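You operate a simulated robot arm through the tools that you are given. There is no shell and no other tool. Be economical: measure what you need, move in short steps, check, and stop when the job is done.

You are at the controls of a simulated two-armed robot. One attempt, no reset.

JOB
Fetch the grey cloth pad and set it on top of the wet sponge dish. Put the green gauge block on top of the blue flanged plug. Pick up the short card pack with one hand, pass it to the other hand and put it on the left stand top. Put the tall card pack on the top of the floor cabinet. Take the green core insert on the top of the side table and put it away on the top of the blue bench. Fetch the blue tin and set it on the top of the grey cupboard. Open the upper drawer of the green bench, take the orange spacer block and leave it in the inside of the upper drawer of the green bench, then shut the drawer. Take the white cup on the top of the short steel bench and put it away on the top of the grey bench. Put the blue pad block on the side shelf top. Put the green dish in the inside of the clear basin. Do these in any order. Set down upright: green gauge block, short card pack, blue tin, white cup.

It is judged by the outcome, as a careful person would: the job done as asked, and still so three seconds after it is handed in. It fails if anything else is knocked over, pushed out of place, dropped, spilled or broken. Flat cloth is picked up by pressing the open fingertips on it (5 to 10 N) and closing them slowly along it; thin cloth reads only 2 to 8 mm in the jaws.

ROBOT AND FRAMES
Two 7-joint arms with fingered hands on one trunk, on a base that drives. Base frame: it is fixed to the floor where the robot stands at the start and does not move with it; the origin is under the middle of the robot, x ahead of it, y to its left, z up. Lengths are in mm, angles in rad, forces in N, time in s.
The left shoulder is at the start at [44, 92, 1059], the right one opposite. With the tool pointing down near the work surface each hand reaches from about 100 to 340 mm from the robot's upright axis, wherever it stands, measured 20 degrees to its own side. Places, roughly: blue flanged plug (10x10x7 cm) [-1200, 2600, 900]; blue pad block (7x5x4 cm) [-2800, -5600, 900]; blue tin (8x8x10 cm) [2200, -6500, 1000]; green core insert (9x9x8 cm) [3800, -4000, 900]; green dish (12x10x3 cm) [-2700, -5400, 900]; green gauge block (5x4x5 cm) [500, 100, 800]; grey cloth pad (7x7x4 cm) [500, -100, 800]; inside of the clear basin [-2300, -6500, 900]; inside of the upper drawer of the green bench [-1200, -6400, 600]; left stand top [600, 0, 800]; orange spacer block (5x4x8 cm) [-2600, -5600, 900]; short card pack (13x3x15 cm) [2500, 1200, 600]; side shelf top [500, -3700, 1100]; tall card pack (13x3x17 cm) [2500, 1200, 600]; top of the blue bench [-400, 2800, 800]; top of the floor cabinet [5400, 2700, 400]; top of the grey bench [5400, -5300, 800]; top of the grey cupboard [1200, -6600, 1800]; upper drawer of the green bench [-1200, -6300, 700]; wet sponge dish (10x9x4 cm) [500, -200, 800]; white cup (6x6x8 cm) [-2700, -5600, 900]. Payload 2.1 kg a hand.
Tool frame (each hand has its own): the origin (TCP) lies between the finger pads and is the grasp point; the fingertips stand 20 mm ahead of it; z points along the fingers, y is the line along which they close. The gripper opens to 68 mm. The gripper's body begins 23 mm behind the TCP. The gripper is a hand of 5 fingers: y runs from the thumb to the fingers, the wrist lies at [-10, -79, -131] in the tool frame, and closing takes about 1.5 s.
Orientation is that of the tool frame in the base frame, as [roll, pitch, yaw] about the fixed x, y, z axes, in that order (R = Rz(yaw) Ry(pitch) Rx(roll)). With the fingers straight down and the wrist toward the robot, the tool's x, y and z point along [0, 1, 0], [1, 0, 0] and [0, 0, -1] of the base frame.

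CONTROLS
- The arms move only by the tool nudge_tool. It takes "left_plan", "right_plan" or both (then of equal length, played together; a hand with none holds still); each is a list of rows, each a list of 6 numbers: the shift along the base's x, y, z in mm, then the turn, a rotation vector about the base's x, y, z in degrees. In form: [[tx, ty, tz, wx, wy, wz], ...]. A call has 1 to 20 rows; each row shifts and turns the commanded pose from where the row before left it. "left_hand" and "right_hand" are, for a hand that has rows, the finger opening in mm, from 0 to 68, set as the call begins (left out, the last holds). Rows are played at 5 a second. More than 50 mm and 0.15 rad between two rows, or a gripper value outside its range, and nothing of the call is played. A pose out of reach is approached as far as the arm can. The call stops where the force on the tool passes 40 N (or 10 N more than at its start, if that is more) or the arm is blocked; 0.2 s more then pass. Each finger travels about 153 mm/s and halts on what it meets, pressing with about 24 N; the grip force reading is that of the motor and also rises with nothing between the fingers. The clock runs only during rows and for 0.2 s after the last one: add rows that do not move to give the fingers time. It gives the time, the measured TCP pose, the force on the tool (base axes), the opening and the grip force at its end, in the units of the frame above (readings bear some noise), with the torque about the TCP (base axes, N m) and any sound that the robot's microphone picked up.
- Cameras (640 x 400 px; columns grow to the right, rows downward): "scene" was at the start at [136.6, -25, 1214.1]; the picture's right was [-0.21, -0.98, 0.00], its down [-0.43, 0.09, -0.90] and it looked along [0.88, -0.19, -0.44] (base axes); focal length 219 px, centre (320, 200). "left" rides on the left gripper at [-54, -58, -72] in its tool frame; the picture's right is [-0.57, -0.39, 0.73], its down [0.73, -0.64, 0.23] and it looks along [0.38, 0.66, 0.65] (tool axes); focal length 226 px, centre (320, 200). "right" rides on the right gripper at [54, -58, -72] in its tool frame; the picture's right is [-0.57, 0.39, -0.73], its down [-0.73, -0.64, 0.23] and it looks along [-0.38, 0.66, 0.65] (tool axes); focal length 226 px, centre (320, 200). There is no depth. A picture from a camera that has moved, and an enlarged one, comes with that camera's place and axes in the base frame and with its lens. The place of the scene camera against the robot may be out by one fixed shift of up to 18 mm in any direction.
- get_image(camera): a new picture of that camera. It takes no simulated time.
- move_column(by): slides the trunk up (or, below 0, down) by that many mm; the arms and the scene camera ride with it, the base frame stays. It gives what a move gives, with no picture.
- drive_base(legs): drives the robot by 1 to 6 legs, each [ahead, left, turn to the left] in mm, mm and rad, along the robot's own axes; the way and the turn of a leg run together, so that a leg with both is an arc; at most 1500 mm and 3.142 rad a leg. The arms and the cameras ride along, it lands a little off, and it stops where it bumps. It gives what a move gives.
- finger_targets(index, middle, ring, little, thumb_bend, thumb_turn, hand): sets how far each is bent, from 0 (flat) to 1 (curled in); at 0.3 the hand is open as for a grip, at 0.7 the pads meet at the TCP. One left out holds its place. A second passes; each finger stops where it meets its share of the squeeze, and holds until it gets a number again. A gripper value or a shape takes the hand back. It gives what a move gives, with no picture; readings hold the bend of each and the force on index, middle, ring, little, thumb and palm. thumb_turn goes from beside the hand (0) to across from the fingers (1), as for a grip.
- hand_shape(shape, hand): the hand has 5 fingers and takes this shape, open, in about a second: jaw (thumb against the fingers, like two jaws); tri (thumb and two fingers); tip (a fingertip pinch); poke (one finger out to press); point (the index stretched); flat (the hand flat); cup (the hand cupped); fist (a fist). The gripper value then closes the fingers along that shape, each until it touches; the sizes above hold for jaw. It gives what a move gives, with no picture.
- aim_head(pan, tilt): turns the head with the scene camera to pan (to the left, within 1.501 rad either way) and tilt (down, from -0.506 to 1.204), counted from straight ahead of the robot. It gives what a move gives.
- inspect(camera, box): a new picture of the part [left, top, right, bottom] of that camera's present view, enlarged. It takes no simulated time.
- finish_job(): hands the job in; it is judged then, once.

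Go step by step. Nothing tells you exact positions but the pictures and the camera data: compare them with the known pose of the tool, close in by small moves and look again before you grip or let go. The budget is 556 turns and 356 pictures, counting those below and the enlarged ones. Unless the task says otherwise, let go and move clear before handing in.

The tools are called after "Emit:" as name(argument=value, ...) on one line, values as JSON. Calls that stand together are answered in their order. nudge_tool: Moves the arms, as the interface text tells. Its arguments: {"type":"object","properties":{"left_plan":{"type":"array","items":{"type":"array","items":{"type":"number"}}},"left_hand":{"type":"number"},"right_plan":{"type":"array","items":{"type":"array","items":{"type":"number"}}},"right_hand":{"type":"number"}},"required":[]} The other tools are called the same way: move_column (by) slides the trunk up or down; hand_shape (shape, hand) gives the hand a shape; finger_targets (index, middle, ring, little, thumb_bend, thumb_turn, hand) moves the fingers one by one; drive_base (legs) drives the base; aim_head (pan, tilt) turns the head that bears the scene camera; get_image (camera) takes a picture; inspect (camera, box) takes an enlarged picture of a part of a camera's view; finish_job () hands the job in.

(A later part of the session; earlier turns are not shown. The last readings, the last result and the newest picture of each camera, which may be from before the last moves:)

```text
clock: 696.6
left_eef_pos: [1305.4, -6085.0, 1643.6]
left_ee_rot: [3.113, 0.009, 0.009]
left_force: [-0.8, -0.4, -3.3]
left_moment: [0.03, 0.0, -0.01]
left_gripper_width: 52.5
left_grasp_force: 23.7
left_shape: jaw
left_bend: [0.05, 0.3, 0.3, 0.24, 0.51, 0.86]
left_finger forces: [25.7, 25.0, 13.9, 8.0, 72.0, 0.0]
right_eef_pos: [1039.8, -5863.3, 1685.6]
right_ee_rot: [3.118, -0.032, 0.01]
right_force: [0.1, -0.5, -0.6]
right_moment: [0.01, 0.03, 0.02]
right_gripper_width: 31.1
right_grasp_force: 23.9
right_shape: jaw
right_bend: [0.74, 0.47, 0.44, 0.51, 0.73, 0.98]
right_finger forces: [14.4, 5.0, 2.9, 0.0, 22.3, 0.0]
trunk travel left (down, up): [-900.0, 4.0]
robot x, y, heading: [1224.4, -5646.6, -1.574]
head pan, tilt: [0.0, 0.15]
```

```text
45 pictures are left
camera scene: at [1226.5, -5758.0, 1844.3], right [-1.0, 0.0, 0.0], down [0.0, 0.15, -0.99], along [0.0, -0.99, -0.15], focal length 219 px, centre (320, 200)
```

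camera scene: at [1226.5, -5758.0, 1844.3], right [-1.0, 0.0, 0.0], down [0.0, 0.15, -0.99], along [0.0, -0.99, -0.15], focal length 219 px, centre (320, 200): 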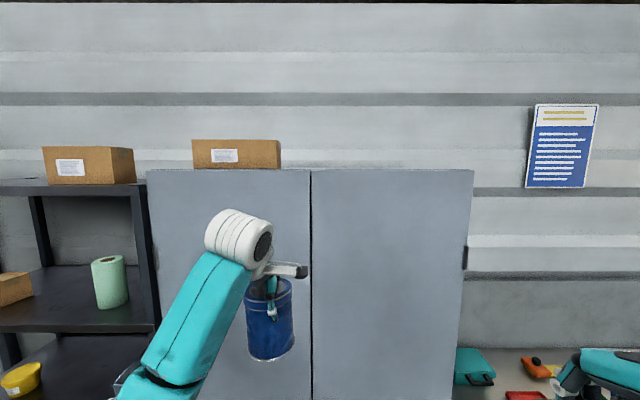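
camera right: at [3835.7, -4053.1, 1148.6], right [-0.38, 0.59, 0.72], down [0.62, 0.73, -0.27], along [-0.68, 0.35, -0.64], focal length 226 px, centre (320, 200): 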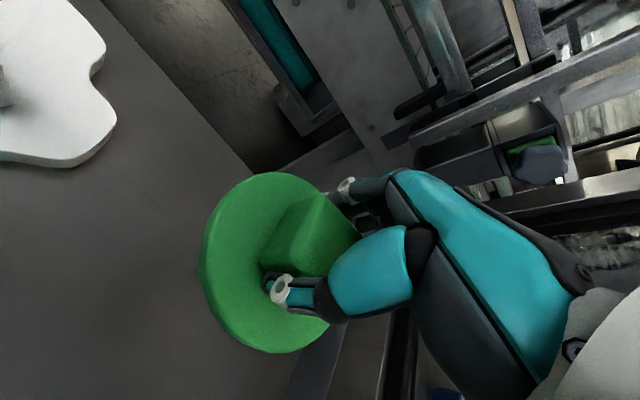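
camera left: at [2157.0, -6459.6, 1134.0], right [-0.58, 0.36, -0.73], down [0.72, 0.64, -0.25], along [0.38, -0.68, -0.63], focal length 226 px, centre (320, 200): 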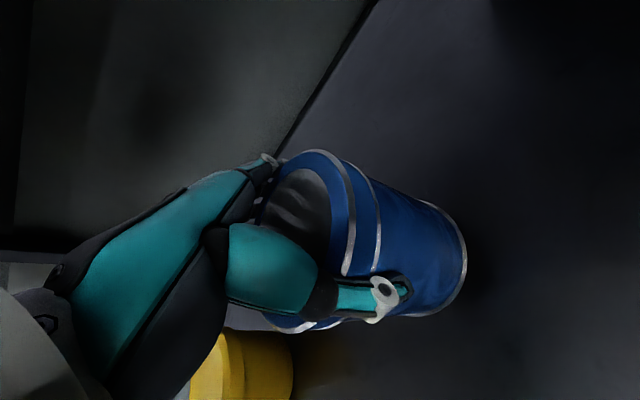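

The cupboard top is at z≈1844 with its front at y≈-6363; the right half of the top is free. I draw both hands in and raise the tin with the left arm.

Emit:
nudge_tool(left_plan=[[0, 36, 10, 0, 0, 0], [0, 36, 10, 0, 0, 0], [0, 36, 10, 0, 0, 0], [0, 0, 0, 0, 0, 0]], right_plan=[[0, 25, 0, 0, 0, 0], [0, 25, 0, 0, 0, 0], [0, 20, 0, 0, 0, 0], [0, 0, 0, 0, 0, 0]])

Emit:
nudge_tool(left_plan=[[0, 0, 40, 0, 0, 0], [0, 0, 40, 0, 0, 0], [0, 0, 40, 0, 0, 0], [0, 0, 40, 0, 0, 0], [0, 0, 40, 0, 0, 0], [0, 0, 40, 0, 0, 0], [0, 0, 40, 0, 0, 0], [0, 0, 0, 0, 0, 0]])

```text
clock: 697.6
left_eef_pos: [1305.8, -5977.7, 1674.4]
left_ee_rot: [3.117, 0.008, 0.01]
left_force: [0.9, 0.3, -4.1]
left_moment: [0.03, 0.01, 0.01]
left_gripper_width: 53.1
left_grasp_force: 23.4
left_shape: jaw
left_bend: [0.07, 0.3, 0.3, 0.25, 0.52, 0.86]
left_finger forces: [25.0, 23.0, 12.7, 7.0, 66.7, 0.0]
right_eef_pos: [1036.2, -5798.7, 1697.6]
right_ee_rot: [3.118, -0.034, 0.01]
right_force: [-0.2, -0.8, -0.7]
right_moment: [0.0, -0.03, 0.01]
right_gripper_width: 31.3
right_grasp_force: 23.7
right_shape: jaw
right_bend: [0.74, 0.47, 0.45, 0.51, 0.73, 0.98]
right_finger forces: [14.4, 4.9, 2.8, 0.0, 22.3, 0.0]
right hand out of reach, approached as far as the arm can: row 2, 3
trunk travel left (down, up): [-900.0, 4.0]
robot x, y, heading: [1223.5, -5644.0, -1.576]
head pan, tilt: [0.0, 0.15]
```

```text
clock: 699.5
left_eef_pos: [1311.1, -5967.2, 1894.5]
left_ee_rot: [3.112, 0.006, 0.01]
left_force: [0.2, -0.7, -3.2]
left_moment: [0.04, 0.04, 0.02]
left_gripper_width: 53.0
left_grasp_force: 23.6
left_shape: jaw
left_bend: [0.07, 0.3, 0.3, 0.26, 0.52, 0.86]
left_finger forces: [24.5, 21.6, 12.1, 6.6, 64.0, 0.0]
left hand out of reach, approached as far as the arm can: row 6, 7
right_eef_pos: [1036.1, -5798.1, 1696.9]
right_ee_rot: [3.117, -0.034, 0.012]
right_force: [0.6, 0.4, -0.1]
right_moment: [0.02, 0.04, -0.01]
right_gripper_width: 31.3
right_grasp_force: 24.1
right_shape: jaw
right_bend: [0.74, 0.47, 0.45, 0.51, 0.73, 0.98]
right_finger forces: [14.5, 4.9, 2.8, 0.1, 22.3, 0.0]
trunk travel left (down, up): [-900.0, 4.0]
robot x, y, heading: [1222.7, -5649.1, -1.575]
head pan, tilt: [0.0, 0.15]
```

The top-down grip cannot lift the tin high enough (needs TCP 1942, reach ends near 1895). I'll set the tin back on the rack's middle shelf and re-grip it from the side at 45°; first I come down.

Emit:
nudge_tool(left_plan=[[0, -10, -40, 0, 0, 0], [0, -15, -40, 0, 0, 0], [0, -20, -40, 0, 0, 0], [0, -20, -40, 0, 0, 0], [0, -20, -40, 0, 0, 0], [0, 0, 0, 0, 0, 0]])

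Emit:
move_column(by=-390)

Emit:
move_column(by=-180)

Emit:
drive_base(legs=[[0, 900, 0]])

```text
clock: 700.9
left_eef_pos: [1303.5, -6077.5, 1792.1]
left_ee_rot: [3.113, 0.008, 0.009]
left_force: [0.0, -0.1, -3.1]
left_moment: [0.0, -0.01, 0.0]
left_gripper_width: 53.1
left_grasp_force: 24.2
left_shape: jaw
left_bend: [0.08, 0.3, 0.3, 0.26, 0.52, 0.86]
left_finger forces: [23.9, 20.3, 11.5, 6.0, 60.7, 0.1]
left hand out of reach, approached as far as the arm can: row 1, 2, 3, 4, 5
right_eef_pos: [1035.9, -5797.4, 1697.2]
right_ee_rot: [3.116, -0.034, 0.013]
right_force: [-0.6, 0.2, -0.2]
right_moment: [0.02, 0.0, -0.02]
right_gripper_width: 31.1
right_grasp_force: 23.8
right_shape: jaw
right_bend: [0.74, 0.47, 0.45, 0.51, 0.73, 0.98]
right_finger forces: [14.4, 4.9, 2.8, 0.0, 22.2, 0.0]
trunk travel left (down, up): [-900.0, 4.0]
robot x, y, heading: [1226.1, -5649.7, -1.575]
head pan, tilt: [0.0, 0.15]
```

```text
clock: 704.6
left_eef_pos: [1302.3, -6087.5, 1392.3]
left_ee_rot: [3.14, 0.008, 0.009]
left_force: [0.4, 0.4, -3.1]
left_moment: [-0.02, 0.02, 0.01]
left_gripper_width: 53.3
left_grasp_force: 23.9
left_shape: jaw
left_bend: [0.08, 0.3, 0.3, 0.26, 0.52, 0.86]
left_finger forces: [23.5, 20.1, 11.4, 5.7, 59.3, 0.0]
right_eef_pos: [1035.1, -5799.1, 1308.1]
right_ee_rot: [3.125, -0.033, 0.01]
right_force: [-1.3, 0.1, -1.2]
right_moment: [-0.01, 0.04, -0.03]
right_gripper_width: 31.2
right_grasp_force: 24.2
right_shape: jaw
right_bend: [0.74, 0.47, 0.45, 0.51, 0.73, 0.98]
right_finger forces: [14.4, 4.9, 2.8, 0.1, 22.3, 0.0]
trunk travel left (down, up): [-510.0, 394.0]
robot x, y, heading: [1227.0, -5645.3, -1.577]
head pan, tilt: [0.0, 0.15]
```

```text
clock: 706.6
left_eef_pos: [1302.2, -6105.3, 1191.1]
left_ee_rot: [-3.089, 0.008, 0.01]
left_force: [-0.1, 0.3, -3.3]
left_moment: [-0.01, 0.01, 0.0]
left_gripper_width: 53.3
left_grasp_force: 24.5
left_shape: jaw
left_bend: [0.08, 0.3, 0.3, 0.26, 0.52, 0.86]
left_finger forces: [23.3, 20.3, 11.2, 5.6, 58.8, 0.0]
right_eef_pos: [1037.5, -5798.8, 1128.1]
right_ee_rot: [3.129, -0.035, 0.011]
right_force: [0.4, 0.6, -0.8]
right_moment: [0.0, 0.01, 0.03]
right_gripper_width: 31.0
right_grasp_force: 23.6
right_shape: jaw
right_bend: [0.74, 0.47, 0.45, 0.51, 0.73, 0.98]
right_finger forces: [14.4, 4.9, 2.8, 0.1, 22.4, 0.0]
trunk travel left (down, up): [-330.0, 574.0]
robot x, y, heading: [1224.7, -5648.4, -1.571]
head pan, tilt: [0.0, 0.15]
```

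```text
clock: 711.4
left_eef_pos: [2207.7, -6105.0, 1190.3]
left_ee_rot: [-3.089, 0.008, 0.015]
left_force: [0.6, 0.8, -3.5]
left_moment: [0.0, 0.04, -0.01]
left_gripper_width: 53.3
left_grasp_force: 23.9
left_shape: jaw
left_bend: [0.08, 0.3, 0.3, 0.27, 0.52, 0.86]
left_finger forces: [23.5, 20.2, 11.3, 5.7, 58.7, 0.0]
right_eef_pos: [1940.6, -5799.6, 1128.3]
right_ee_rot: [3.131, -0.034, 0.017]
right_force: [-0.4, -0.3, -0.9]
right_moment: [-0.01, -0.03, -0.02]
right_gripper_width: 31.3
right_grasp_force: 24.2
right_shape: jaw
right_bend: [0.74, 0.47, 0.45, 0.51, 0.73, 0.98]
right_finger forces: [14.4, 5.0, 2.8, 0.0, 22.4, 0.0]
trunk travel left (down, up): [-330.0, 574.0]
robot x, y, heading: [2128.7, -5652.5, -1.57]
head pan, tilt: [0.0, 0.15]
```

Emit:
nudge_tool(left_plan=[[-25, -5, -10, 0, 0, 0], [-25, -5, -10, 0, 0, 0], [-25, 0, -20, 0, 0, 0], [-25, 0, -30, 0, 0, 0], [0, 10, -30, 0, 0, 0], [0, 10, -30, 0, 0, 0], [0, 0, 0, 0, 0, 0]])

```text
clock: 713.0
left_eef_pos: [2095.0, -6124.1, 1081.6]
left_ee_rot: [-3.089, 0.008, 0.013]
left_force: [-0.9, 0.1, -3.6]
left_moment: [0.0, 0.02, 0.0]
left_gripper_width: 53.6
left_grasp_force: 24.0
left_shape: jaw
left_bend: [0.1, 0.3, 0.3, 0.27, 0.52, 0.87]
left_finger forces: [22.5, 19.5, 11.6, 5.0, 56.5, 0.1]
left hand out of reach, approached as far as the arm can: row 2, 4, 5, 6
right_eef_pos: [1939.5, -5801.6, 1127.2]
right_ee_rot: [3.129, -0.034, 0.018]
right_force: [-0.7, 0.3, -0.1]
right_moment: [-0.01, 0.01, -0.01]
right_gripper_width: 31.3
right_grasp_force: 23.4
right_shape: jaw
right_bend: [0.74, 0.47, 0.45, 0.51, 0.73, 0.98]
right_finger forces: [14.3, 4.9, 2.8, 0.0, 22.3, 0.1]
trunk travel left (down, up): [-330.0, 574.0]
robot x, y, heading: [2128.2, -5651.1, -1.57]
head pan, tilt: [0.0, 0.15]
```

Emit:
nudge_tool(left_plan=[[0, -5, -15, -1.5, 0, 0], [0, -5, -15, -1.5, 0, 0], [0, 0, -5, 0, 0, 0], [0, 0, 0, 0, 0, 0]])

Emit:
drive_base(legs=[[200, 105, 0]])

Emit:
aim_head(pan=0.1, tilt=0.5)

Emit:
get_image(camera="scene")

```text
clock: 714.0
left_eef_pos: [2094.5, -6141.7, 1049.1]
left_ee_rot: [-3.141, 0.007, 0.016]
left_force: [-0.3, -0.8, -3.2]
left_moment: [-0.02, 0.01, -0.02]
left_gripper_width: 53.3
left_grasp_force: 24.2
left_shape: jaw
left_bend: [0.1, 0.3, 0.3, 0.27, 0.52, 0.87]
left_finger forces: [21.9, 19.3, 11.4, 4.8, 55.4, 0.1]
left hand out of reach, approached as far as the arm can: row 1, 3
right_eef_pos: [1939.4, -5800.7, 1128.4]
right_ee_rot: [3.129, -0.035, 0.016]
right_force: [0.5, 0.6, -1.5]
right_moment: [0.01, 0.02, 0.02]
right_gripper_width: 31.3
right_grasp_force: 24.1
right_shape: jaw
right_bend: [0.74, 0.47, 0.45, 0.51, 0.73, 0.98]
right_finger forces: [14.4, 4.8, 2.8, 0.0, 22.4, 0.0]
trunk travel left (down, up): [-330.0, 574.0]
robot x, y, heading: [2124.5, -5649.8, -1.569]
head pan, tilt: [0.0, 0.15]
```

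```text
clock: 715.7
left_eef_pos: [2199.8, -6342.0, 1046.6]
left_ee_rot: [-3.14, 0.007, 0.016]
left_force: [-0.1, -0.5, -3.1]
left_moment: [-0.01, 0.02, -0.01]
left_gripper_width: 53.4
left_grasp_force: 24.1
left_shape: jaw
left_bend: [0.1, 0.3, 0.3, 0.27, 0.52, 0.87]
left_finger forces: [22.1, 19.5, 11.2, 4.8, 55.3, 0.1]
right_eef_pos: [2045.4, -6001.6, 1128.4]
right_ee_rot: [3.129, -0.033, 0.017]
right_force: [-0.3, 0.1, -0.9]
right_moment: [0.0, 0.02, 0.0]
right_gripper_width: 31.0
right_grasp_force: 24.1
right_shape: jaw
right_bend: [0.74, 0.47, 0.45, 0.51, 0.73, 0.98]
right_finger forces: [14.5, 4.8, 2.8, 0.0, 22.4, 0.0]
trunk travel left (down, up): [-330.0, 574.0]
robot x, y, heading: [2229.7, -5848.0, -1.57]
head pan, tilt: [0.0, 0.15]
```

```text
clock: 716.5
left_eef_pos: [2200.1, -6340.5, 1047.7]
left_ee_rot: [-3.141, 0.008, 0.016]
left_force: [-0.2, -0.2, -3.3]
left_moment: [0.01, 0.01, 0.0]
left_gripper_width: 53.4
left_grasp_force: 24.1
left_shape: jaw
left_bend: [0.1, 0.3, 0.3, 0.27, 0.52, 0.87]
left_finger forces: [22.0, 19.5, 11.3, 4.8, 55.3, 0.0]
right_eef_pos: [2045.2, -6001.1, 1128.8]
right_ee_rot: [3.127, -0.035, 0.018]
right_force: [0.2, 0.1, -0.6]
right_moment: [0.0, -0.01, 0.0]
right_gripper_width: 30.9
right_grasp_force: 23.5
right_shape: jaw
right_bend: [0.74, 0.47, 0.45, 0.51, 0.73, 0.98]
right_finger forces: [14.4, 5.0, 2.8, 0.1, 22.3, 0.0]
trunk travel left (down, up): [-330.0, 574.0]
robot x, y, heading: [2238.0, -5850.6, -1.568]
head pan, tilt: [0.099, 0.499]
```

```text
44 pictures are left
camera scene: at [2245.4, -5984.3, 1240.6], right [-0.99, -0.1, 0.0], down [-0.05, 0.48, -0.88], along [0.09, -0.87, -0.48], focal length 219 px, centre (320, 200)
```

scene: 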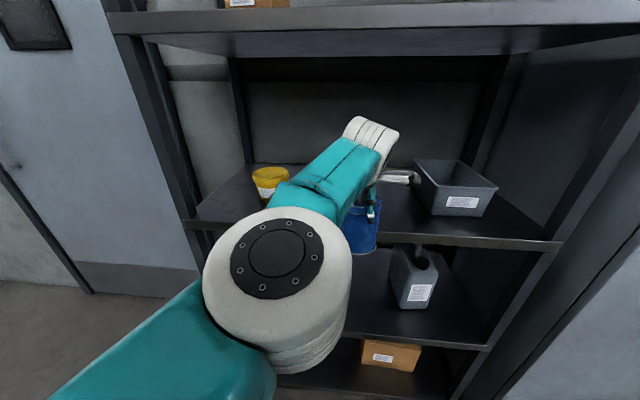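

Emit:
move_column(by=15)

Emit:
drive_base(legs=[[115, 0, 0]])

Emit:
get_image(camera="left")

```text
clock: 717.1
left_eef_pos: [2199.9, -6340.6, 1061.7]
left_ee_rot: [-3.138, 0.006, 0.016]
left_force: [0.5, 0.7, -3.1]
left_moment: [-0.01, -0.01, -0.04]
left_gripper_width: 53.6
left_grasp_force: 24.2
left_shape: jaw
left_bend: [0.1, 0.3, 0.3, 0.27, 0.52, 0.87]
left_finger forces: [22.0, 19.1, 10.8, 4.7, 54.3, 0.0]
right_eef_pos: [2045.6, -6000.9, 1142.4]
right_ee_rot: [3.132, -0.036, 0.018]
right_force: [0.5, -0.6, -0.7]
right_moment: [-0.02, 0.03, 0.0]
right_gripper_width: 31.0
right_grasp_force: 23.6
right_shape: jaw
right_bend: [0.74, 0.47, 0.45, 0.51, 0.73, 0.98]
right_finger forces: [14.4, 4.8, 2.8, 0.0, 22.2, 0.1]
trunk travel left (down, up): [-345.0, 559.0]
robot x, y, heading: [2231.5, -5848.6, -1.568]
head pan, tilt: [0.099, 0.499]
```

```text
clock: 718.3
left_eef_pos: [2199.4, -6456.6, 1063.0]
left_ee_rot: [-3.14, 0.007, 0.016]
left_force: [-0.7, -0.3, -2.7]
left_moment: [0.0, 0.04, -0.01]
left_gripper_width: 53.9
left_grasp_force: 23.9
left_shape: jaw
left_bend: [0.1, 0.3, 0.3, 0.27, 0.52, 0.87]
left_finger forces: [22.1, 19.0, 10.8, 4.8, 54.2, 0.1]
right_eef_pos: [2045.6, -6117.6, 1143.4]
right_ee_rot: [3.13, -0.035, 0.016]
right_force: [-0.1, 0.8, -0.4]
right_moment: [0.02, -0.04, -0.02]
right_gripper_width: 31.0
right_grasp_force: 23.8
right_shape: jaw
right_bend: [0.74, 0.47, 0.45, 0.51, 0.73, 0.98]
right_finger forces: [14.4, 4.9, 2.8, 0.1, 22.4, 0.0]
trunk travel left (down, up): [-345.0, 559.0]
robot x, y, heading: [2230.6, -5962.2, -1.569]
head pan, tilt: [0.099, 0.499]
```

```text
43 pictures are left
camera left: at [2144.0, -6398.3, 1136.9], right [-0.58, 0.38, -0.72], down [0.72, 0.65, -0.23], along [0.38, -0.66, -0.65], focal length 226 px, centre (320, 200)
```

left: 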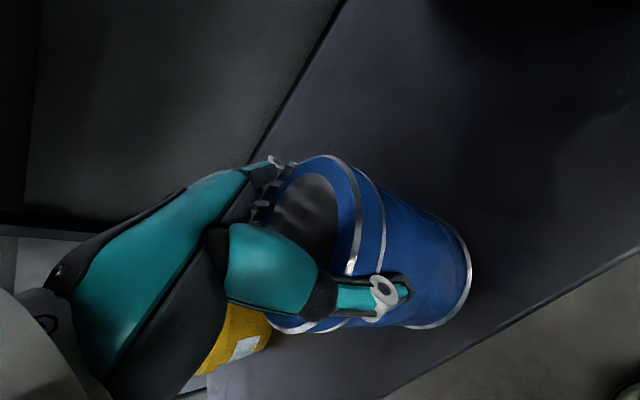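

The tin is over the shelf. I lower the trunk until it stands.

Emit:
move_column(by=-20)

Emit:
move_column(by=-8)

```text
clock: 719.0
left_eef_pos: [2199.4, -6456.6, 1043.5]
left_ee_rot: [-3.139, 0.006, 0.014]
left_force: [1.2, 0.5, 8.3]
left_moment: [-0.32, -0.09, 0.03]
left_gripper_width: 53.4
left_grasp_force: 24.2
left_shape: jaw
left_bend: [0.1, 0.3, 0.3, 0.26, 0.52, 0.87]
left_finger forces: [23.3, 19.0, 11.6, 5.9, 56.0, 0.1]
right_eef_pos: [2046.3, -6114.8, 1123.4]
right_ee_rot: [3.129, -0.035, 0.014]
right_force: [0.1, 0.0, -1.1]
right_moment: [0.03, 0.0, -0.03]
right_gripper_width: 30.9
right_grasp_force: 24.6
right_shape: jaw
right_bend: [0.74, 0.47, 0.45, 0.51, 0.73, 0.98]
right_finger forces: [14.4, 4.9, 2.8, 0.0, 22.2, 0.0]
trunk travel left (down, up): [-325.0, 579.0]
robot x, y, heading: [2232.8, -5963.9, -1.568]
head pan, tilt: [0.099, 0.499]
```

```text
clock: 719.5
left_eef_pos: [2198.3, -6454.2, 1040.4]
left_ee_rot: [3.13, 0.006, 0.013]
left_force: [1.6, 6.3, 21.3]
left_moment: [-0.3, -0.01, 0.06]
left_gripper_width: 53.1
left_grasp_force: 24.2
left_shape: jaw
left_bend: [0.09, 0.3, 0.3, 0.25, 0.53, 0.86]
left_finger forces: [22.3, 18.5, 11.5, 6.5, 60.4, 0.1]
right_eef_pos: [2045.8, -6112.9, 1116.7]
right_ee_rot: [3.127, -0.035, 0.016]
right_force: [-0.4, 0.7, -0.8]
right_moment: [0.03, -0.03, 0.02]
right_gripper_width: 31.0
right_grasp_force: 23.7
right_shape: jaw
right_bend: [0.74, 0.47, 0.45, 0.51, 0.73, 0.98]
right_finger forces: [14.4, 4.9, 2.8, 0.1, 22.2, 0.1]
trunk travel left (down, up): [-318.0, 585.0]
robot x, y, heading: [2233.3, -5964.0, -1.568]
head pan, tilt: [0.099, 0.499]
stopped: the force on the tool passed its limit at 45 N (the readings are from after the stop); the commanded pose is now the measured one
```

It stands. I open wide, raise the trunk clear of the lid and back out.

Emit:
finger_targets(hand="left", index=0.02, middle=0.03, ring=0.03, little=0.03, thumb_bend=0.03)

Emit:
move_column(by=52)

Emit:
drive_base(legs=[[-320, 0, 0]])

Emit:
get_image(camera="scene")

```text
clock: 720.5
left_eef_pos: [2198.2, -6457.3, 1037.6]
left_ee_rot: [3.138, 0.005, 0.011]
left_force: [-0.4, 1.0, -0.2]
left_moment: [0.03, 0.0, 0.03]
left_gripper_width: 98.7
left_grasp_force: 0.2
left_shape: fingers
left_bend: [0.02, 0.03, 0.03, 0.03, 0.03, 0.99]
left_finger forces: [0.0, 0.1, 0.0, 0.1, 0.0, 0.0]
right_eef_pos: [2045.1, -6116.0, 1117.4]
right_ee_rot: [3.13, -0.036, 0.016]
right_force: [-0.1, -0.1, -0.2]
right_moment: [0.02, 0.02, 0.01]
right_gripper_width: 30.8
right_grasp_force: 23.8
right_shape: jaw
right_bend: [0.74, 0.47, 0.45, 0.51, 0.73, 0.98]
right_finger forces: [14.4, 4.9, 2.8, 0.0, 22.4, 0.0]
trunk travel left (down, up): [-318.0, 585.0]
robot x, y, heading: [2234.6, -5962.6, -1.565]
head pan, tilt: [0.099, 0.499]
```

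```text
clock: 721.4
left_eef_pos: [2200.4, -6455.1, 1094.2]
left_ee_rot: [3.13, 0.007, 0.013]
left_force: [0.4, 0.8, -0.2]
left_moment: [0.01, 0.05, 0.02]
left_gripper_width: 98.3
left_grasp_force: 0.1
left_shape: fingers
left_bend: [0.02, 0.03, 0.03, 0.03, 0.03, 0.99]
left_finger forces: [0.0, 0.0, 0.1, 0.0, 0.0, 0.1]
right_eef_pos: [2046.3, -6116.8, 1169.2]
right_ee_rot: [3.128, -0.036, 0.016]
right_force: [-1.1, 0.1, -0.3]
right_moment: [0.02, 0.02, 0.01]
right_gripper_width: 31.2
right_grasp_force: 24.1
right_shape: jaw
right_bend: [0.74, 0.47, 0.45, 0.51, 0.73, 0.98]
right_finger forces: [14.4, 4.8, 2.8, 0.0, 22.3, 0.0]
trunk travel left (down, up): [-370.0, 533.0]
robot x, y, heading: [2236.2, -5964.0, -1.572]
head pan, tilt: [0.099, 0.499]
```

```text
clock: 723.6
left_eef_pos: [2199.3, -6133.5, 1094.1]
left_ee_rot: [3.128, 0.007, 0.013]
left_force: [0.4, 0.0, 0.4]
left_moment: [-0.02, 0.0, -0.04]
left_gripper_width: 98.3
left_grasp_force: 0.1
left_shape: fingers
left_bend: [0.02, 0.03, 0.03, 0.03, 0.03, 0.99]
left_finger forces: [0.0, 0.1, 0.0, 0.1, 0.0, 0.0]
right_eef_pos: [2045.6, -5794.1, 1168.4]
right_ee_rot: [3.129, -0.035, 0.017]
right_force: [0.4, 0.2, -0.6]
right_moment: [0.04, -0.02, 0.0]
right_gripper_width: 31.1
right_grasp_force: 23.9
right_shape: jaw
right_bend: [0.74, 0.47, 0.45, 0.51, 0.73, 0.98]
right_finger forces: [14.5, 4.9, 2.8, 0.0, 22.3, 0.0]
trunk travel left (down, up): [-370.0, 533.0]
robot x, y, heading: [2232.5, -5643.8, -1.573]
head pan, tilt: [0.099, 0.499]
```

```text
42 pictures are left
camera scene: at [2245.0, -5771.4, 1281.4], right [-0.99, -0.1, 0.0], down [-0.05, 0.48, -0.88], along [0.09, -0.87, -0.48], focal length 219 px, centre (320, 200)
```

scene: 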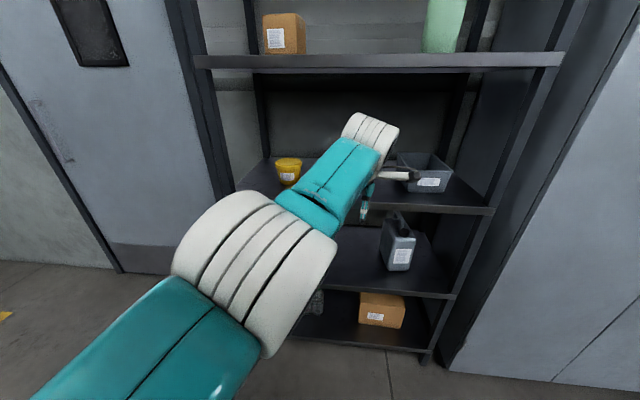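

I now turn the left hand (yaw −90°, then 45° pitch forward) for a side grip, moving it inward meanwhile.

Emit:
nudge_tool(left_plan=[[-8, 14, 0, 0, 0, -8], [-8, 14, 0, 0, 0, -8], [-8, 14, 0, 0, 0, -8], [-8, 14, 0, 0, 0, -8], [-8, 14, 0, 0, 0, -8], [-8, 14, 0, 0, 0, -8], [-8, 14, 0, 0, 0, -8], [-8, 14, 0, 0, 0, -8], [-8, 14, 0, 0, 0, -8], [-8, 14, 0, 0, 0, -8], [0, 0, 0, 0, 0, -8]])

Emit:
nudge_tool(left_plan=[[0, 0, 0, -7.5, 0, 0], [0, 0, 0, -7.5, 0, 0], [0, 0, 0, -7.5, 0, 0], [0, 0, 0, -7.5, 0, 0], [0, 0, 0, -7.5, 0, 0], [0, 0, 0, -7.5, 0, 0], [0, 0, 0, 0, 0, 0]])

Emit:
get_image(camera="scene")

```text
clock: 726.0
left_eef_pos: [2131.5, -6052.7, 1098.9]
left_ee_rot: [-3.137, -0.013, -1.427]
left_force: [0.4, 0.4, 0.5]
left_moment: [-0.01, -0.02, 0.02]
left_gripper_width: 98.5
left_grasp_force: 0.1
left_shape: fingers
left_bend: [0.02, 0.03, 0.03, 0.03, 0.03, 1.0]
left_finger forces: [0.0, 0.0, 0.1, 0.1, 0.0, 0.0]
left hand out of reach, approached as far as the arm can: row 1, 2, 3, 4, 5, 6, 7, 8, 9, 10, 11
right_eef_pos: [2044.6, -5793.6, 1168.7]
right_ee_rot: [3.132, -0.036, 0.015]
right_force: [0.4, -0.2, -1.9]
right_moment: [0.0, 0.04, 0.0]
right_gripper_width: 31.2
right_grasp_force: 24.0
right_shape: jaw
right_bend: [0.74, 0.47, 0.45, 0.51, 0.73, 0.98]
right_finger forces: [14.4, 4.8, 2.9, 0.1, 22.2, 0.0]
trunk travel left (down, up): [-370.0, 533.0]
robot x, y, heading: [2230.6, -5637.8, -1.569]
head pan, tilt: [0.099, 0.499]
```

```text
clock: 727.6
left_eef_pos: [2130.2, -6143.9, 1123.7]
left_ee_rot: [3.051, -0.792, -1.434]
left_force: [1.0, -0.2, -0.7]
left_moment: [0.0, 0.01, 0.04]
left_gripper_width: 98.5
left_grasp_force: 0.1
left_shape: fingers
left_bend: [0.02, 0.03, 0.03, 0.03, 0.03, 1.0]
left_finger forces: [0.0, 0.0, 0.1, 0.0, 0.0, 0.0]
left hand out of reach, approached as far as the arm can: row 1, 2, 3, 4, 5, 6
right_eef_pos: [2045.3, -5793.2, 1168.5]
right_ee_rot: [3.132, -0.035, 0.016]
right_force: [-0.2, -0.4, -0.9]
right_moment: [-0.01, 0.0, 0.0]
right_gripper_width: 31.1
right_grasp_force: 23.9
right_shape: jaw
right_bend: [0.74, 0.47, 0.45, 0.51, 0.73, 0.98]
right_finger forces: [14.4, 4.9, 2.8, 0.0, 22.3, 0.0]
trunk travel left (down, up): [-370.0, 533.0]
robot x, y, heading: [2231.6, -5644.9, -1.568]
head pan, tilt: [0.099, 0.499]
```

```text
41 pictures are left
camera scene: at [2245.0, -5771.6, 1281.4], right [-0.99, -0.1, 0.0], down [-0.05, 0.48, -0.88], along [0.09, -0.87, -0.48], focal length 219 px, centre (320, 200)
```

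scene: 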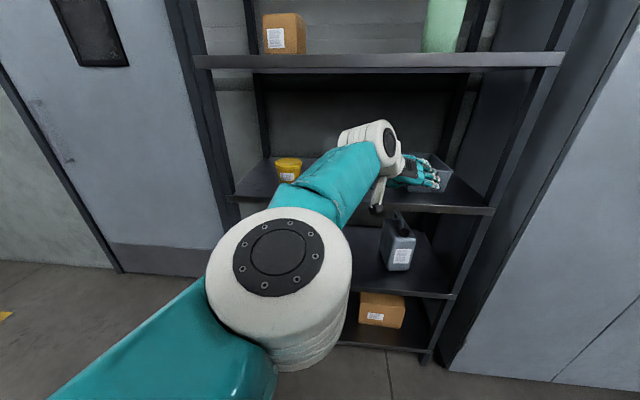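

The orientation is right (fingers 45° down-forward, thumb left). I now position it with base and trunk: first to a point up-front of the tin.

Emit:
drive_base(legs=[[225, 69, 0]])

Emit:
move_column(by=-35)

Emit:
get_image(camera="left")

```text
clock: 729.3
left_eef_pos: [2200.6, -6370.0, 1123.4]
left_ee_rot: [3.047, -0.79, -1.43]
left_force: [0.3, 0.4, -0.8]
left_moment: [0.0, -0.03, 0.01]
left_gripper_width: 98.9
left_grasp_force: 0.0
left_shape: fingers
left_bend: [0.02, 0.03, 0.03, 0.03, 0.03, 1.0]
left_finger forces: [0.0, 0.1, 0.1, 0.1, 0.0, 0.0]
right_eef_pos: [2115.5, -6020.1, 1170.1]
right_ee_rot: [3.131, -0.036, 0.019]
right_force: [-0.1, -0.2, 0.4]
right_moment: [0.03, -0.02, 0.01]
right_gripper_width: 31.1
right_grasp_force: 24.2
right_shape: jaw
right_bend: [0.74, 0.47, 0.45, 0.51, 0.73, 0.98]
right_finger forces: [14.4, 4.9, 2.9, 0.1, 22.4, 0.0]
trunk travel left (down, up): [-370.0, 533.0]
robot x, y, heading: [2301.3, -5869.3, -1.568]
head pan, tilt: [0.099, 0.499]
```

```text
clock: 730.1
left_eef_pos: [2199.9, -6373.1, 1085.0]
left_ee_rot: [3.053, -0.78, -1.435]
left_force: [0.9, 0.1, 0.1]
left_moment: [-0.04, -0.01, -0.01]
left_gripper_width: 98.6
left_grasp_force: 0.1
left_shape: fingers
left_bend: [0.02, 0.03, 0.03, 0.03, 0.03, 1.0]
left_finger forces: [0.0, 0.0, 0.1, 0.0, 0.0, 0.1]
right_eef_pos: [2115.2, -6019.8, 1133.0]
right_ee_rot: [3.129, -0.034, 0.016]
right_force: [-0.2, -0.6, -0.3]
right_moment: [-0.02, -0.02, 0.05]
right_gripper_width: 31.1
right_grasp_force: 24.2
right_shape: jaw
right_bend: [0.74, 0.47, 0.45, 0.51, 0.73, 0.98]
right_finger forces: [14.5, 4.9, 2.8, 0.1, 22.3, 0.0]
trunk travel left (down, up): [-335.0, 568.0]
robot x, y, heading: [2305.3, -5868.0, -1.566]
head pan, tilt: [0.099, 0.499]
```

```text
40 pictures are left
camera left: at [2252.1, -6278.3, 1095.3], right [0.33, -0.09, -0.94], down [0.71, -0.63, 0.31], along [-0.62, -0.77, -0.15], focal length 226 px, centre (320, 200)
```

left: 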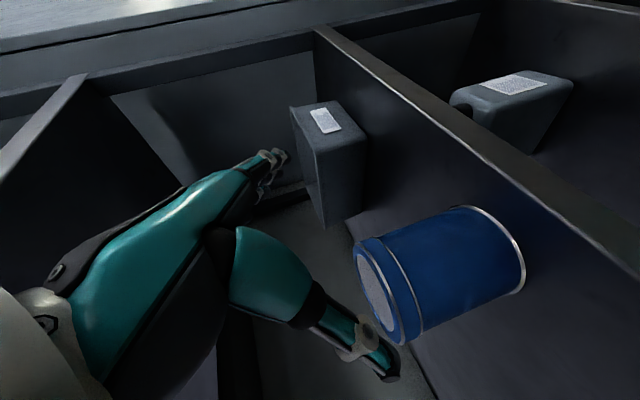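

The tin is at [2216,-6451]. I shift 16 mm left and advance diagonally in two steps.

Emit:
drive_base(legs=[[38, 16, 0]])

Emit:
move_column(by=-38)

Emit:
get_image(camera="left")

```text
clock: 731.0
left_eef_pos: [2216.5, -6411.9, 1084.3]
left_ee_rot: [3.049, -0.779, -1.432]
left_force: [1.3, 0.3, -0.7]
left_moment: [-0.03, -0.03, -0.03]
left_gripper_width: 98.5
left_grasp_force: 0.1
left_shape: fingers
left_bend: [0.02, 0.03, 0.03, 0.03, 0.03, 1.0]
left_finger forces: [0.1, 0.0, 0.0, 0.0, 0.1, 0.0]
right_eef_pos: [2131.2, -6058.5, 1134.1]
right_ee_rot: [3.13, -0.036, 0.016]
right_force: [-0.1, -0.6, -0.3]
right_moment: [0.0, -0.01, 0.01]
right_gripper_width: 31.2
right_grasp_force: 24.1
right_shape: jaw
right_bend: [0.74, 0.47, 0.45, 0.51, 0.73, 0.98]
right_finger forces: [14.4, 5.0, 2.9, 0.1, 22.2, 0.0]
trunk travel left (down, up): [-335.0, 568.0]
robot x, y, heading: [2320.3, -5906.7, -1.568]
head pan, tilt: [0.099, 0.499]
```

```text
clock: 731.8
left_eef_pos: [2215.7, -6415.9, 1041.7]
left_ee_rot: [3.054, -0.767, -1.437]
left_force: [0.1, -0.2, -0.6]
left_moment: [0.02, -0.03, -0.03]
left_gripper_width: 98.5
left_grasp_force: 0.1
left_shape: fingers
left_bend: [0.02, 0.03, 0.03, 0.03, 0.03, 1.0]
left_finger forces: [0.0, 0.1, 0.0, 0.1, 0.0, 0.0]
right_eef_pos: [2131.6, -6058.3, 1095.8]
right_ee_rot: [3.131, -0.035, 0.018]
right_force: [-0.2, 0.4, -1.4]
right_moment: [-0.03, 0.0, -0.03]
right_gripper_width: 31.0
right_grasp_force: 24.2
right_shape: jaw
right_bend: [0.74, 0.47, 0.45, 0.51, 0.73, 0.98]
right_finger forces: [14.4, 4.8, 2.8, 0.1, 22.3, 0.1]
trunk travel left (down, up): [-297.0, 606.0]
robot x, y, heading: [2317.2, -5904.6, -1.568]
head pan, tilt: [0.099, 0.499]
```

```text
39 pictures are left
camera left: at [2268.4, -6320.6, 1053.4], right [0.33, -0.08, -0.94], down [0.71, -0.64, 0.3], along [-0.62, -0.77, -0.16], focal length 226 px, centre (320, 200)
```

left: 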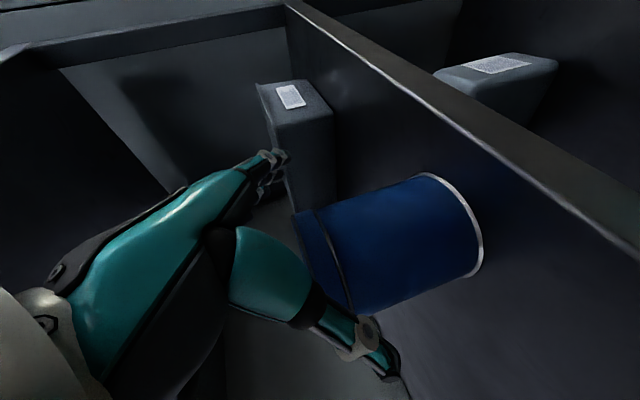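

Emit:
drive_base(legs=[[32, 5, 0]])

Emit:
move_column(by=-32)

Emit:
get_image(camera="left")

```text
clock: 732.7
left_eef_pos: [2222.5, -6447.4, 1042.7]
left_ee_rot: [3.053, -0.769, -1.434]
left_force: [1.3, 0.1, -0.8]
left_moment: [-0.01, 0.01, -0.05]
left_gripper_width: 98.6
left_grasp_force: 0.0
left_shape: fingers
left_bend: [0.02, 0.03, 0.03, 0.03, 0.03, 1.0]
left_finger forces: [0.1, 0.1, 0.1, 0.0, 0.1, 0.0]
right_eef_pos: [2137.0, -6090.4, 1095.2]
right_ee_rot: [3.132, -0.035, 0.019]
right_force: [0.5, 0.0, -0.9]
right_moment: [0.01, 0.0, -0.03]
right_gripper_width: 31.2
right_grasp_force: 24.0
right_shape: jaw
right_bend: [0.74, 0.47, 0.45, 0.51, 0.73, 0.98]
right_finger forces: [14.5, 4.9, 2.8, 0.0, 22.3, 0.0]
trunk travel left (down, up): [-297.0, 606.0]
robot x, y, heading: [2322.1, -5940.6, -1.569]
head pan, tilt: [0.099, 0.499]
```

```text
clock: 733.4
left_eef_pos: [2222.6, -6450.2, 1011.6]
left_ee_rot: [3.038, -0.765, -1.424]
left_force: [-1.0, 2.9, 24.1]
left_moment: [-0.27, 1.09, -0.07]
left_gripper_width: 98.6
left_grasp_force: 13.3
left_shape: fingers
left_bend: [0.02, 0.03, 0.0, 0.0, 0.03, 1.0]
left_finger forces: [0.1, 3.4, 17.3, 5.2, 0.1, 1.3]
right_eef_pos: [2137.2, -6087.7, 1063.9]
right_ee_rot: [3.129, -0.036, 0.019]
right_force: [-0.5, -0.3, -0.8]
right_moment: [0.0, -0.01, -0.01]
right_gripper_width: 31.1
right_grasp_force: 23.9
right_shape: jaw
right_bend: [0.74, 0.47, 0.45, 0.51, 0.73, 0.98]
right_finger forces: [14.4, 4.9, 2.8, 0.0, 22.3, 0.0]
trunk travel left (down, up): [-265.0, 638.0]
robot x, y, heading: [2323.6, -5935.9, -1.565]
head pan, tilt: [0.099, 0.499]
stopped: the force on the tool passed its limit at 44 N (the readings are from after the stop); the commanded pose is now the measured one
```

```text
38 pictures are left
camera left: at [2273.5, -6354.7, 1021.7], right [0.32, -0.07, -0.94], down [0.71, -0.63, 0.3], along [-0.62, -0.77, -0.15], focal length 226 px, centre (320, 200)
```

left: 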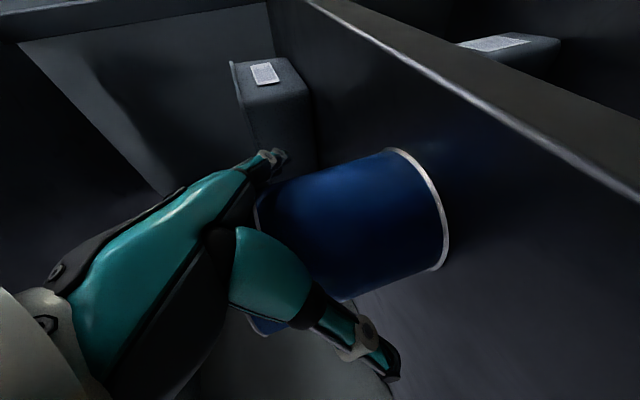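

The fingers touch the tin's side at about the right depth. I relieve a few mm and close.

Emit:
move_column(by=5)

Emit:
nudge_tool(left_plan=[[0, 0, 0, 0, 0, 0], [0, 0, 0, 0, 0, 0], [0, 0, 0, 0, 0, 0], [0, 0, 0, 0, 0, 0], [0, 0, 0, 0, 0, 0], [0, 0, 0, 0, 0, 0]], left_hand=45)

Emit:
get_image(camera="left")

```text
clock: 733.9
left_eef_pos: [2221.4, -6448.2, 1013.2]
left_ee_rot: [3.044, -0.763, -1.429]
left_force: [-1.4, 1.6, 13.7]
left_moment: [-0.18, 0.59, -0.06]
left_gripper_width: 98.7
left_grasp_force: 8.9
left_shape: fingers
left_bend: [0.02, 0.03, 0.0, 0.0, 0.03, 1.0]
left_finger forces: [0.0, 2.7, 11.1, 3.2, 0.1, 0.0]
right_eef_pos: [2137.2, -6089.9, 1069.5]
right_ee_rot: [3.132, -0.035, 0.017]
right_force: [0.2, 0.1, -0.7]
right_moment: [0.02, 0.04, -0.01]
right_gripper_width: 31.1
right_grasp_force: 23.6
right_shape: jaw
right_bend: [0.74, 0.47, 0.45, 0.51, 0.73, 0.98]
right_finger forces: [14.4, 4.9, 2.7, 0.0, 22.3, 0.0]
trunk travel left (down, up): [-270.0, 633.0]
robot x, y, heading: [2322.3, -5937.9, -1.567]
head pan, tilt: [0.099, 0.499]
```

```text
clock: 735.3
left_eef_pos: [2222.5, -6449.7, 1014.0]
left_ee_rot: [3.044, -0.764, -1.429]
left_force: [1.9, 1.9, 19.7]
left_moment: [-0.73, 0.82, -0.02]
left_gripper_width: 45.2
left_grasp_force: 0.0
left_shape: jaw
left_bend: [0.28, 0.38, 0.31, 0.25, 0.62, 1.0]
left_finger forces: [0.0, 0.0, 1.8, 19.2, 0.0, 0.0]
right_eef_pos: [2137.8, -6089.2, 1068.6]
right_ee_rot: [3.131, -0.036, 0.018]
right_force: [0.5, 0.1, -1.3]
right_moment: [0.01, 0.02, 0.06]
right_gripper_width: 31.1
right_grasp_force: 23.8
right_shape: jaw
right_bend: [0.74, 0.47, 0.45, 0.51, 0.73, 0.98]
right_finger forces: [14.4, 4.9, 2.8, 0.1, 22.3, 0.0]
trunk travel left (down, up): [-270.0, 633.0]
robot x, y, heading: [2325.7, -5936.1, -1.57]
head pan, tilt: [0.099, 0.499]
```

```text
37 pictures are left
camera left: at [2273.8, -6354.9, 1025.5], right [0.33, -0.07, -0.94], down [0.71, -0.64, 0.3], along [-0.62, -0.77, -0.16], focal length 226 px, centre (320, 200)
```

left: 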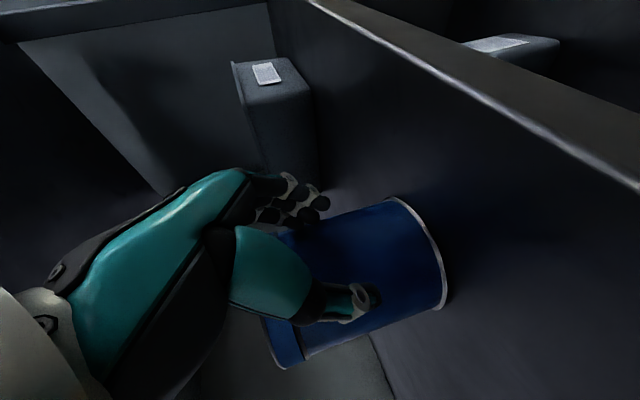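

The hand closed in front of the tin, which now stands further back, about [2226,-6516]. I reopen fully, rise, and approach again deeper.

Emit:
finger_targets(hand="left", index=0.0, middle=0.0, ring=0.0, little=0.0, thumb_bend=0.0)

Emit:
move_column(by=62)

Emit:
drive_base(legs=[[12, 4, 0]])

Emit:
get_image(camera="left")

```text
clock: 736.3
left_eef_pos: [2222.4, -6451.3, 1013.4]
left_ee_rot: [3.046, -0.76, -1.43]
left_force: [0.3, 0.4, 2.1]
left_moment: [-0.06, 0.1, 0.0]
left_gripper_width: 100.3
left_grasp_force: 0.3
left_shape: fingers
left_bend: [0.0, 0.0, 0.0, 0.0, 0.01, 1.0]
left_finger forces: [0.0, 0.0, 0.1, 1.8, 0.0, 0.1]
right_eef_pos: [2136.3, -6090.0, 1068.0]
right_ee_rot: [3.134, -0.036, 0.016]
right_force: [0.4, 1.2, -0.2]
right_moment: [-0.01, -0.01, -0.01]
right_gripper_width: 31.3
right_grasp_force: 23.8
right_shape: jaw
right_bend: [0.74, 0.47, 0.45, 0.51, 0.73, 0.98]
right_finger forces: [14.4, 4.8, 2.8, 0.1, 22.4, 0.1]
trunk travel left (down, up): [-270.0, 633.0]
robot x, y, heading: [2320.7, -5940.1, -1.566]
head pan, tilt: [0.099, 0.499]
```

```text
clock: 737.4
left_eef_pos: [2221.8, -6445.7, 1082.4]
left_ee_rot: [3.043, -0.781, -1.426]
left_force: [-0.1, 0.1, 0.2]
left_moment: [-0.01, 0.0, -0.02]
left_gripper_width: 100.5
left_grasp_force: 0.2
left_shape: fingers
left_bend: [0.0, 0.0, 0.0, 0.0, 0.0, 1.0]
left_finger forces: [0.1, 0.1, 0.1, 0.1, 0.1, 0.1]
right_eef_pos: [2137.0, -6091.8, 1129.5]
right_ee_rot: [3.133, -0.036, 0.018]
right_force: [-0.2, 0.2, -1.6]
right_moment: [0.0, 0.03, -0.01]
right_gripper_width: 31.0
right_grasp_force: 24.5
right_shape: jaw
right_bend: [0.74, 0.47, 0.45, 0.51, 0.73, 0.98]
right_finger forces: [14.4, 4.8, 2.7, 0.0, 22.2, 0.0]
trunk travel left (down, up): [-332.0, 571.0]
robot x, y, heading: [2324.1, -5939.0, -1.564]
head pan, tilt: [0.099, 0.499]
```

```text
clock: 738.1
left_eef_pos: [2226.9, -6457.3, 1082.7]
left_ee_rot: [3.042, -0.778, -1.426]
left_force: [0.6, 0.8, -0.1]
left_moment: [0.04, 0.01, -0.04]
left_gripper_width: 100.4
left_grasp_force: 0.1
left_shape: fingers
left_bend: [0.0, 0.0, 0.0, 0.0, 0.0, 1.0]
left_finger forces: [0.1, 0.0, 0.1, 0.1, 0.0, 0.0]
right_eef_pos: [2140.3, -6103.3, 1131.2]
right_ee_rot: [3.133, -0.037, 0.019]
right_force: [-0.1, -0.2, -0.9]
right_moment: [0.0, 0.02, 0.02]
right_gripper_width: 31.3
right_grasp_force: 23.6
right_shape: jaw
right_bend: [0.74, 0.47, 0.45, 0.51, 0.73, 0.98]
right_finger forces: [14.4, 4.8, 2.8, 0.0, 22.2, 0.0]
trunk travel left (down, up): [-332.0, 571.0]
robot x, y, heading: [2325.6, -5952.1, -1.57]
head pan, tilt: [0.099, 0.499]
```

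```text
36 pictures are left
camera left: at [2277.5, -6363.8, 1092.9], right [0.33, -0.09, -0.94], down [0.71, -0.63, 0.31], along [-0.62, -0.77, -0.15], focal length 226 px, centre (320, 200)
```

left: 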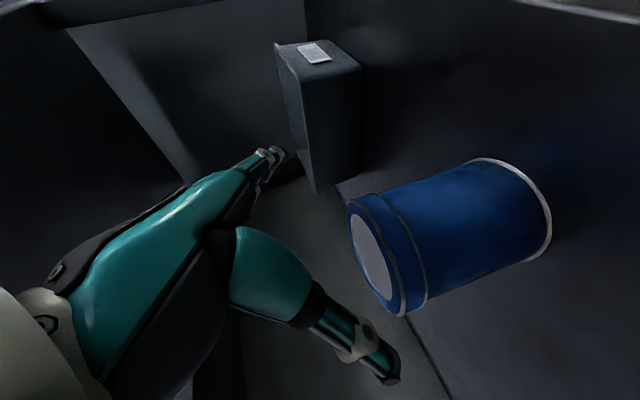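

The 45° hand cannot get deep enough (palm meets the lid's edge). Better plan: grip top-down a little deeper and pitch the hand about 27° at the cupboard, which lowers the wrist enough. I back out and turn the hand down again.

Emit:
move_column(by=40)

Emit:
drive_base(legs=[[-320, 0, 0]])

Emit:
nudge_tool(left_plan=[[0, 5, 0, 7.5, 0, 0], [0, 5, 0, 7.5, 0, 0], [0, 5, 0, 7.5, 0, 0], [0, 5, 0, 7.5, 0, 0], [0, 5, 0, 7.5, 0, 0], [0, 5, 0, 7.2, 0, 0], [0, 0, 0, 0, 0, 0]])

Emit:
nudge_tool(left_plan=[[5, -5, 0, 0, 0, 8], [5, -5, 0, 0, 0, 8], [5, -5, 0, 0, 0, 8], [5, -5, 0, 0, 0, 8], [5, -5, 0, 0, 0, 8], [5, -5, 0, 0, 0, 8], [5, -5, 0, 0, 0, 8], [5, -5, 0, 0, 0, 8], [5, -5, 0, 0, 0, 8], [5, -5, 0, 0, 0, 8], [0, 0, 0, 0, 0, 2]])

```text
clock: 738.9
left_eef_pos: [2227.1, -6453.7, 1127.6]
left_ee_rot: [3.043, -0.791, -1.424]
left_force: [0.3, -0.1, -0.5]
left_moment: [0.01, 0.0, 0.0]
left_gripper_width: 100.5
left_grasp_force: 0.1
left_shape: fingers
left_bend: [0.0, 0.0, 0.0, 0.0, 0.0, 1.0]
left_finger forces: [0.0, 0.0, 0.0, 0.1, 0.1, 0.0]
right_eef_pos: [2139.6, -6103.6, 1171.1]
right_ee_rot: [3.133, -0.035, 0.018]
right_force: [0.0, 0.0, -0.7]
right_moment: [-0.04, 0.02, 0.0]
right_gripper_width: 31.1
right_grasp_force: 24.4
right_shape: jaw
right_bend: [0.74, 0.47, 0.45, 0.51, 0.73, 0.98]
right_finger forces: [14.4, 4.9, 2.9, 0.0, 22.2, 0.0]
trunk travel left (down, up): [-372.0, 531.0]
robot x, y, heading: [2329.2, -5950.4, -1.567]
head pan, tilt: [0.099, 0.499]
```

```text
clock: 741.1
left_eef_pos: [2225.7, -6132.8, 1129.0]
left_ee_rot: [3.043, -0.794, -1.427]
left_force: [0.2, -0.2, 0.8]
left_moment: [0.05, -0.02, 0.03]
left_gripper_width: 100.5
left_grasp_force: 0.1
left_shape: fingers
left_bend: [0.0, 0.0, 0.0, 0.0, 0.0, 1.0]
left_finger forces: [0.0, 0.0, 0.1, 0.0, 0.0, 0.0]
right_eef_pos: [2138.5, -5781.5, 1171.3]
right_ee_rot: [3.135, -0.036, 0.018]
right_force: [0.4, 1.5, -1.5]
right_moment: [-0.02, 0.01, -0.01]
right_gripper_width: 31.1
right_grasp_force: 24.1
right_shape: jaw
right_bend: [0.74, 0.47, 0.45, 0.51, 0.73, 0.98]
right_finger forces: [14.4, 4.9, 2.8, 0.1, 22.2, 0.0]
trunk travel left (down, up): [-372.0, 531.0]
robot x, y, heading: [2327.6, -5631.2, -1.564]
head pan, tilt: [0.099, 0.499]
```

```text
clock: 742.7
left_eef_pos: [2245.3, -6043.6, 1106.2]
left_ee_rot: [-3.138, -0.015, -1.47]
left_force: [0.7, 0.1, 0.5]
left_moment: [0.03, 0.02, -0.05]
left_gripper_width: 100.5
left_grasp_force: 0.1
left_shape: fingers
left_bend: [0.0, 0.0, 0.0, 0.0, 0.0, 1.0]
left_finger forces: [0.0, 0.0, 0.0, 0.0, 0.0, 0.0]
left hand out of reach, approached as far as the arm can: row 1, 2, 3, 4, 5, 6
right_eef_pos: [2139.1, -5783.8, 1170.0]
right_ee_rot: [3.133, -0.035, 0.018]
right_force: [-0.1, -0.5, -0.5]
right_moment: [-0.03, -0.01, -0.02]
right_gripper_width: 31.1
right_grasp_force: 23.5
right_shape: jaw
right_bend: [0.74, 0.47, 0.45, 0.51, 0.73, 0.98]
right_finger forces: [14.4, 4.9, 2.7, 0.1, 22.1, 0.0]
trunk travel left (down, up): [-372.0, 531.0]
robot x, y, heading: [2326.8, -5630.8, -1.565]
head pan, tilt: [0.099, 0.499]
```

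```text
clock: 745.1
left_eef_pos: [2294.7, -6093.8, 1106.9]
left_ee_rot: [-3.138, -0.017, -0.036]
left_force: [-0.2, -0.4, 0.5]
left_moment: [-0.01, -0.04, 0.01]
left_gripper_width: 100.5
left_grasp_force: 0.0
left_shape: fingers
left_bend: [0.0, 0.0, 0.0, 0.0, 0.0, 1.0]
left_finger forces: [0.0, 0.1, 0.0, 0.0, 0.0, 0.1]
right_eef_pos: [2140.2, -5781.8, 1170.9]
right_ee_rot: [3.132, -0.036, 0.019]
right_force: [0.0, -0.1, -0.6]
right_moment: [0.03, 0.01, 0.03]
right_gripper_width: 31.3
right_grasp_force: 24.1
right_shape: jaw
right_bend: [0.74, 0.47, 0.45, 0.51, 0.73, 0.98]
right_finger forces: [14.5, 4.8, 2.8, 0.0, 22.2, 0.1]
trunk travel left (down, up): [-372.0, 531.0]
robot x, y, heading: [2326.3, -5631.2, -1.565]
head pan, tilt: [0.099, 0.499]
```

The arm is free again. I bring the hand over the tin, top-down, and look.

Emit:
move_column(by=-20)

Emit:
drive_base(legs=[[385, -67, 0]])

Emit:
get_image(camera="left")

```text
clock: 745.8
left_eef_pos: [2295.0, -6093.6, 1085.3]
left_ee_rot: [-3.138, -0.018, -0.036]
left_force: [-0.3, 1.1, -0.6]
left_moment: [0.02, 0.01, -0.04]
left_gripper_width: 100.2
left_grasp_force: 0.0
left_shape: fingers
left_bend: [0.0, 0.0, 0.0, 0.0, 0.0, 1.0]
left_finger forces: [0.0, 0.0, 0.0, 0.1, 0.0, 0.1]
right_eef_pos: [2139.8, -5782.5, 1151.4]
right_ee_rot: [3.133, -0.036, 0.02]
right_force: [0.1, 0.5, -0.7]
right_moment: [0.02, 0.01, 0.0]
right_gripper_width: 31.3
right_grasp_force: 24.1
right_shape: jaw
right_bend: [0.74, 0.47, 0.45, 0.51, 0.73, 0.98]
right_finger forces: [14.5, 4.9, 2.8, 0.0, 22.2, 0.0]
trunk travel left (down, up): [-352.0, 551.0]
robot x, y, heading: [2326.0, -5628.2, -1.566]
head pan, tilt: [0.099, 0.499]
```

```text
clock: 748.2
left_eef_pos: [2229.0, -6480.3, 1084.3]
left_ee_rot: [-3.138, -0.017, -0.037]
left_force: [0.4, 0.4, -0.3]
left_moment: [0.0, 0.0, 0.02]
left_gripper_width: 100.4
left_grasp_force: 0.0
left_shape: fingers
left_bend: [0.0, 0.0, 0.0, 0.0, 0.0, 1.0]
left_finger forces: [0.0, 0.0, 0.0, 0.1, 0.0, 0.0]
right_eef_pos: [2075.2, -6169.0, 1150.4]
right_ee_rot: [3.133, -0.035, 0.018]
right_force: [0.3, 0.8, -0.1]
right_moment: [0.0, 0.03, 0.01]
right_gripper_width: 31.0
right_grasp_force: 23.6
right_shape: jaw
right_bend: [0.74, 0.47, 0.45, 0.51, 0.73, 0.98]
right_finger forces: [14.4, 4.9, 2.9, 0.0, 22.2, 0.1]
trunk travel left (down, up): [-352.0, 551.0]
robot x, y, heading: [2265.0, -6013.8, -1.567]
head pan, tilt: [0.099, 0.499]
```

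```text
35 pictures are left
camera left: at [2174.7, -6419.0, 1158.2], right [-0.54, 0.41, -0.74], down [0.76, 0.61, -0.21], along [0.36, -0.68, -0.64], focal length 226 px, centre (320, 200)
```

left: 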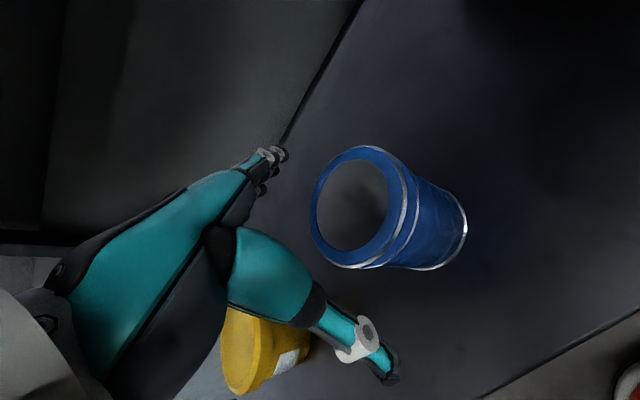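

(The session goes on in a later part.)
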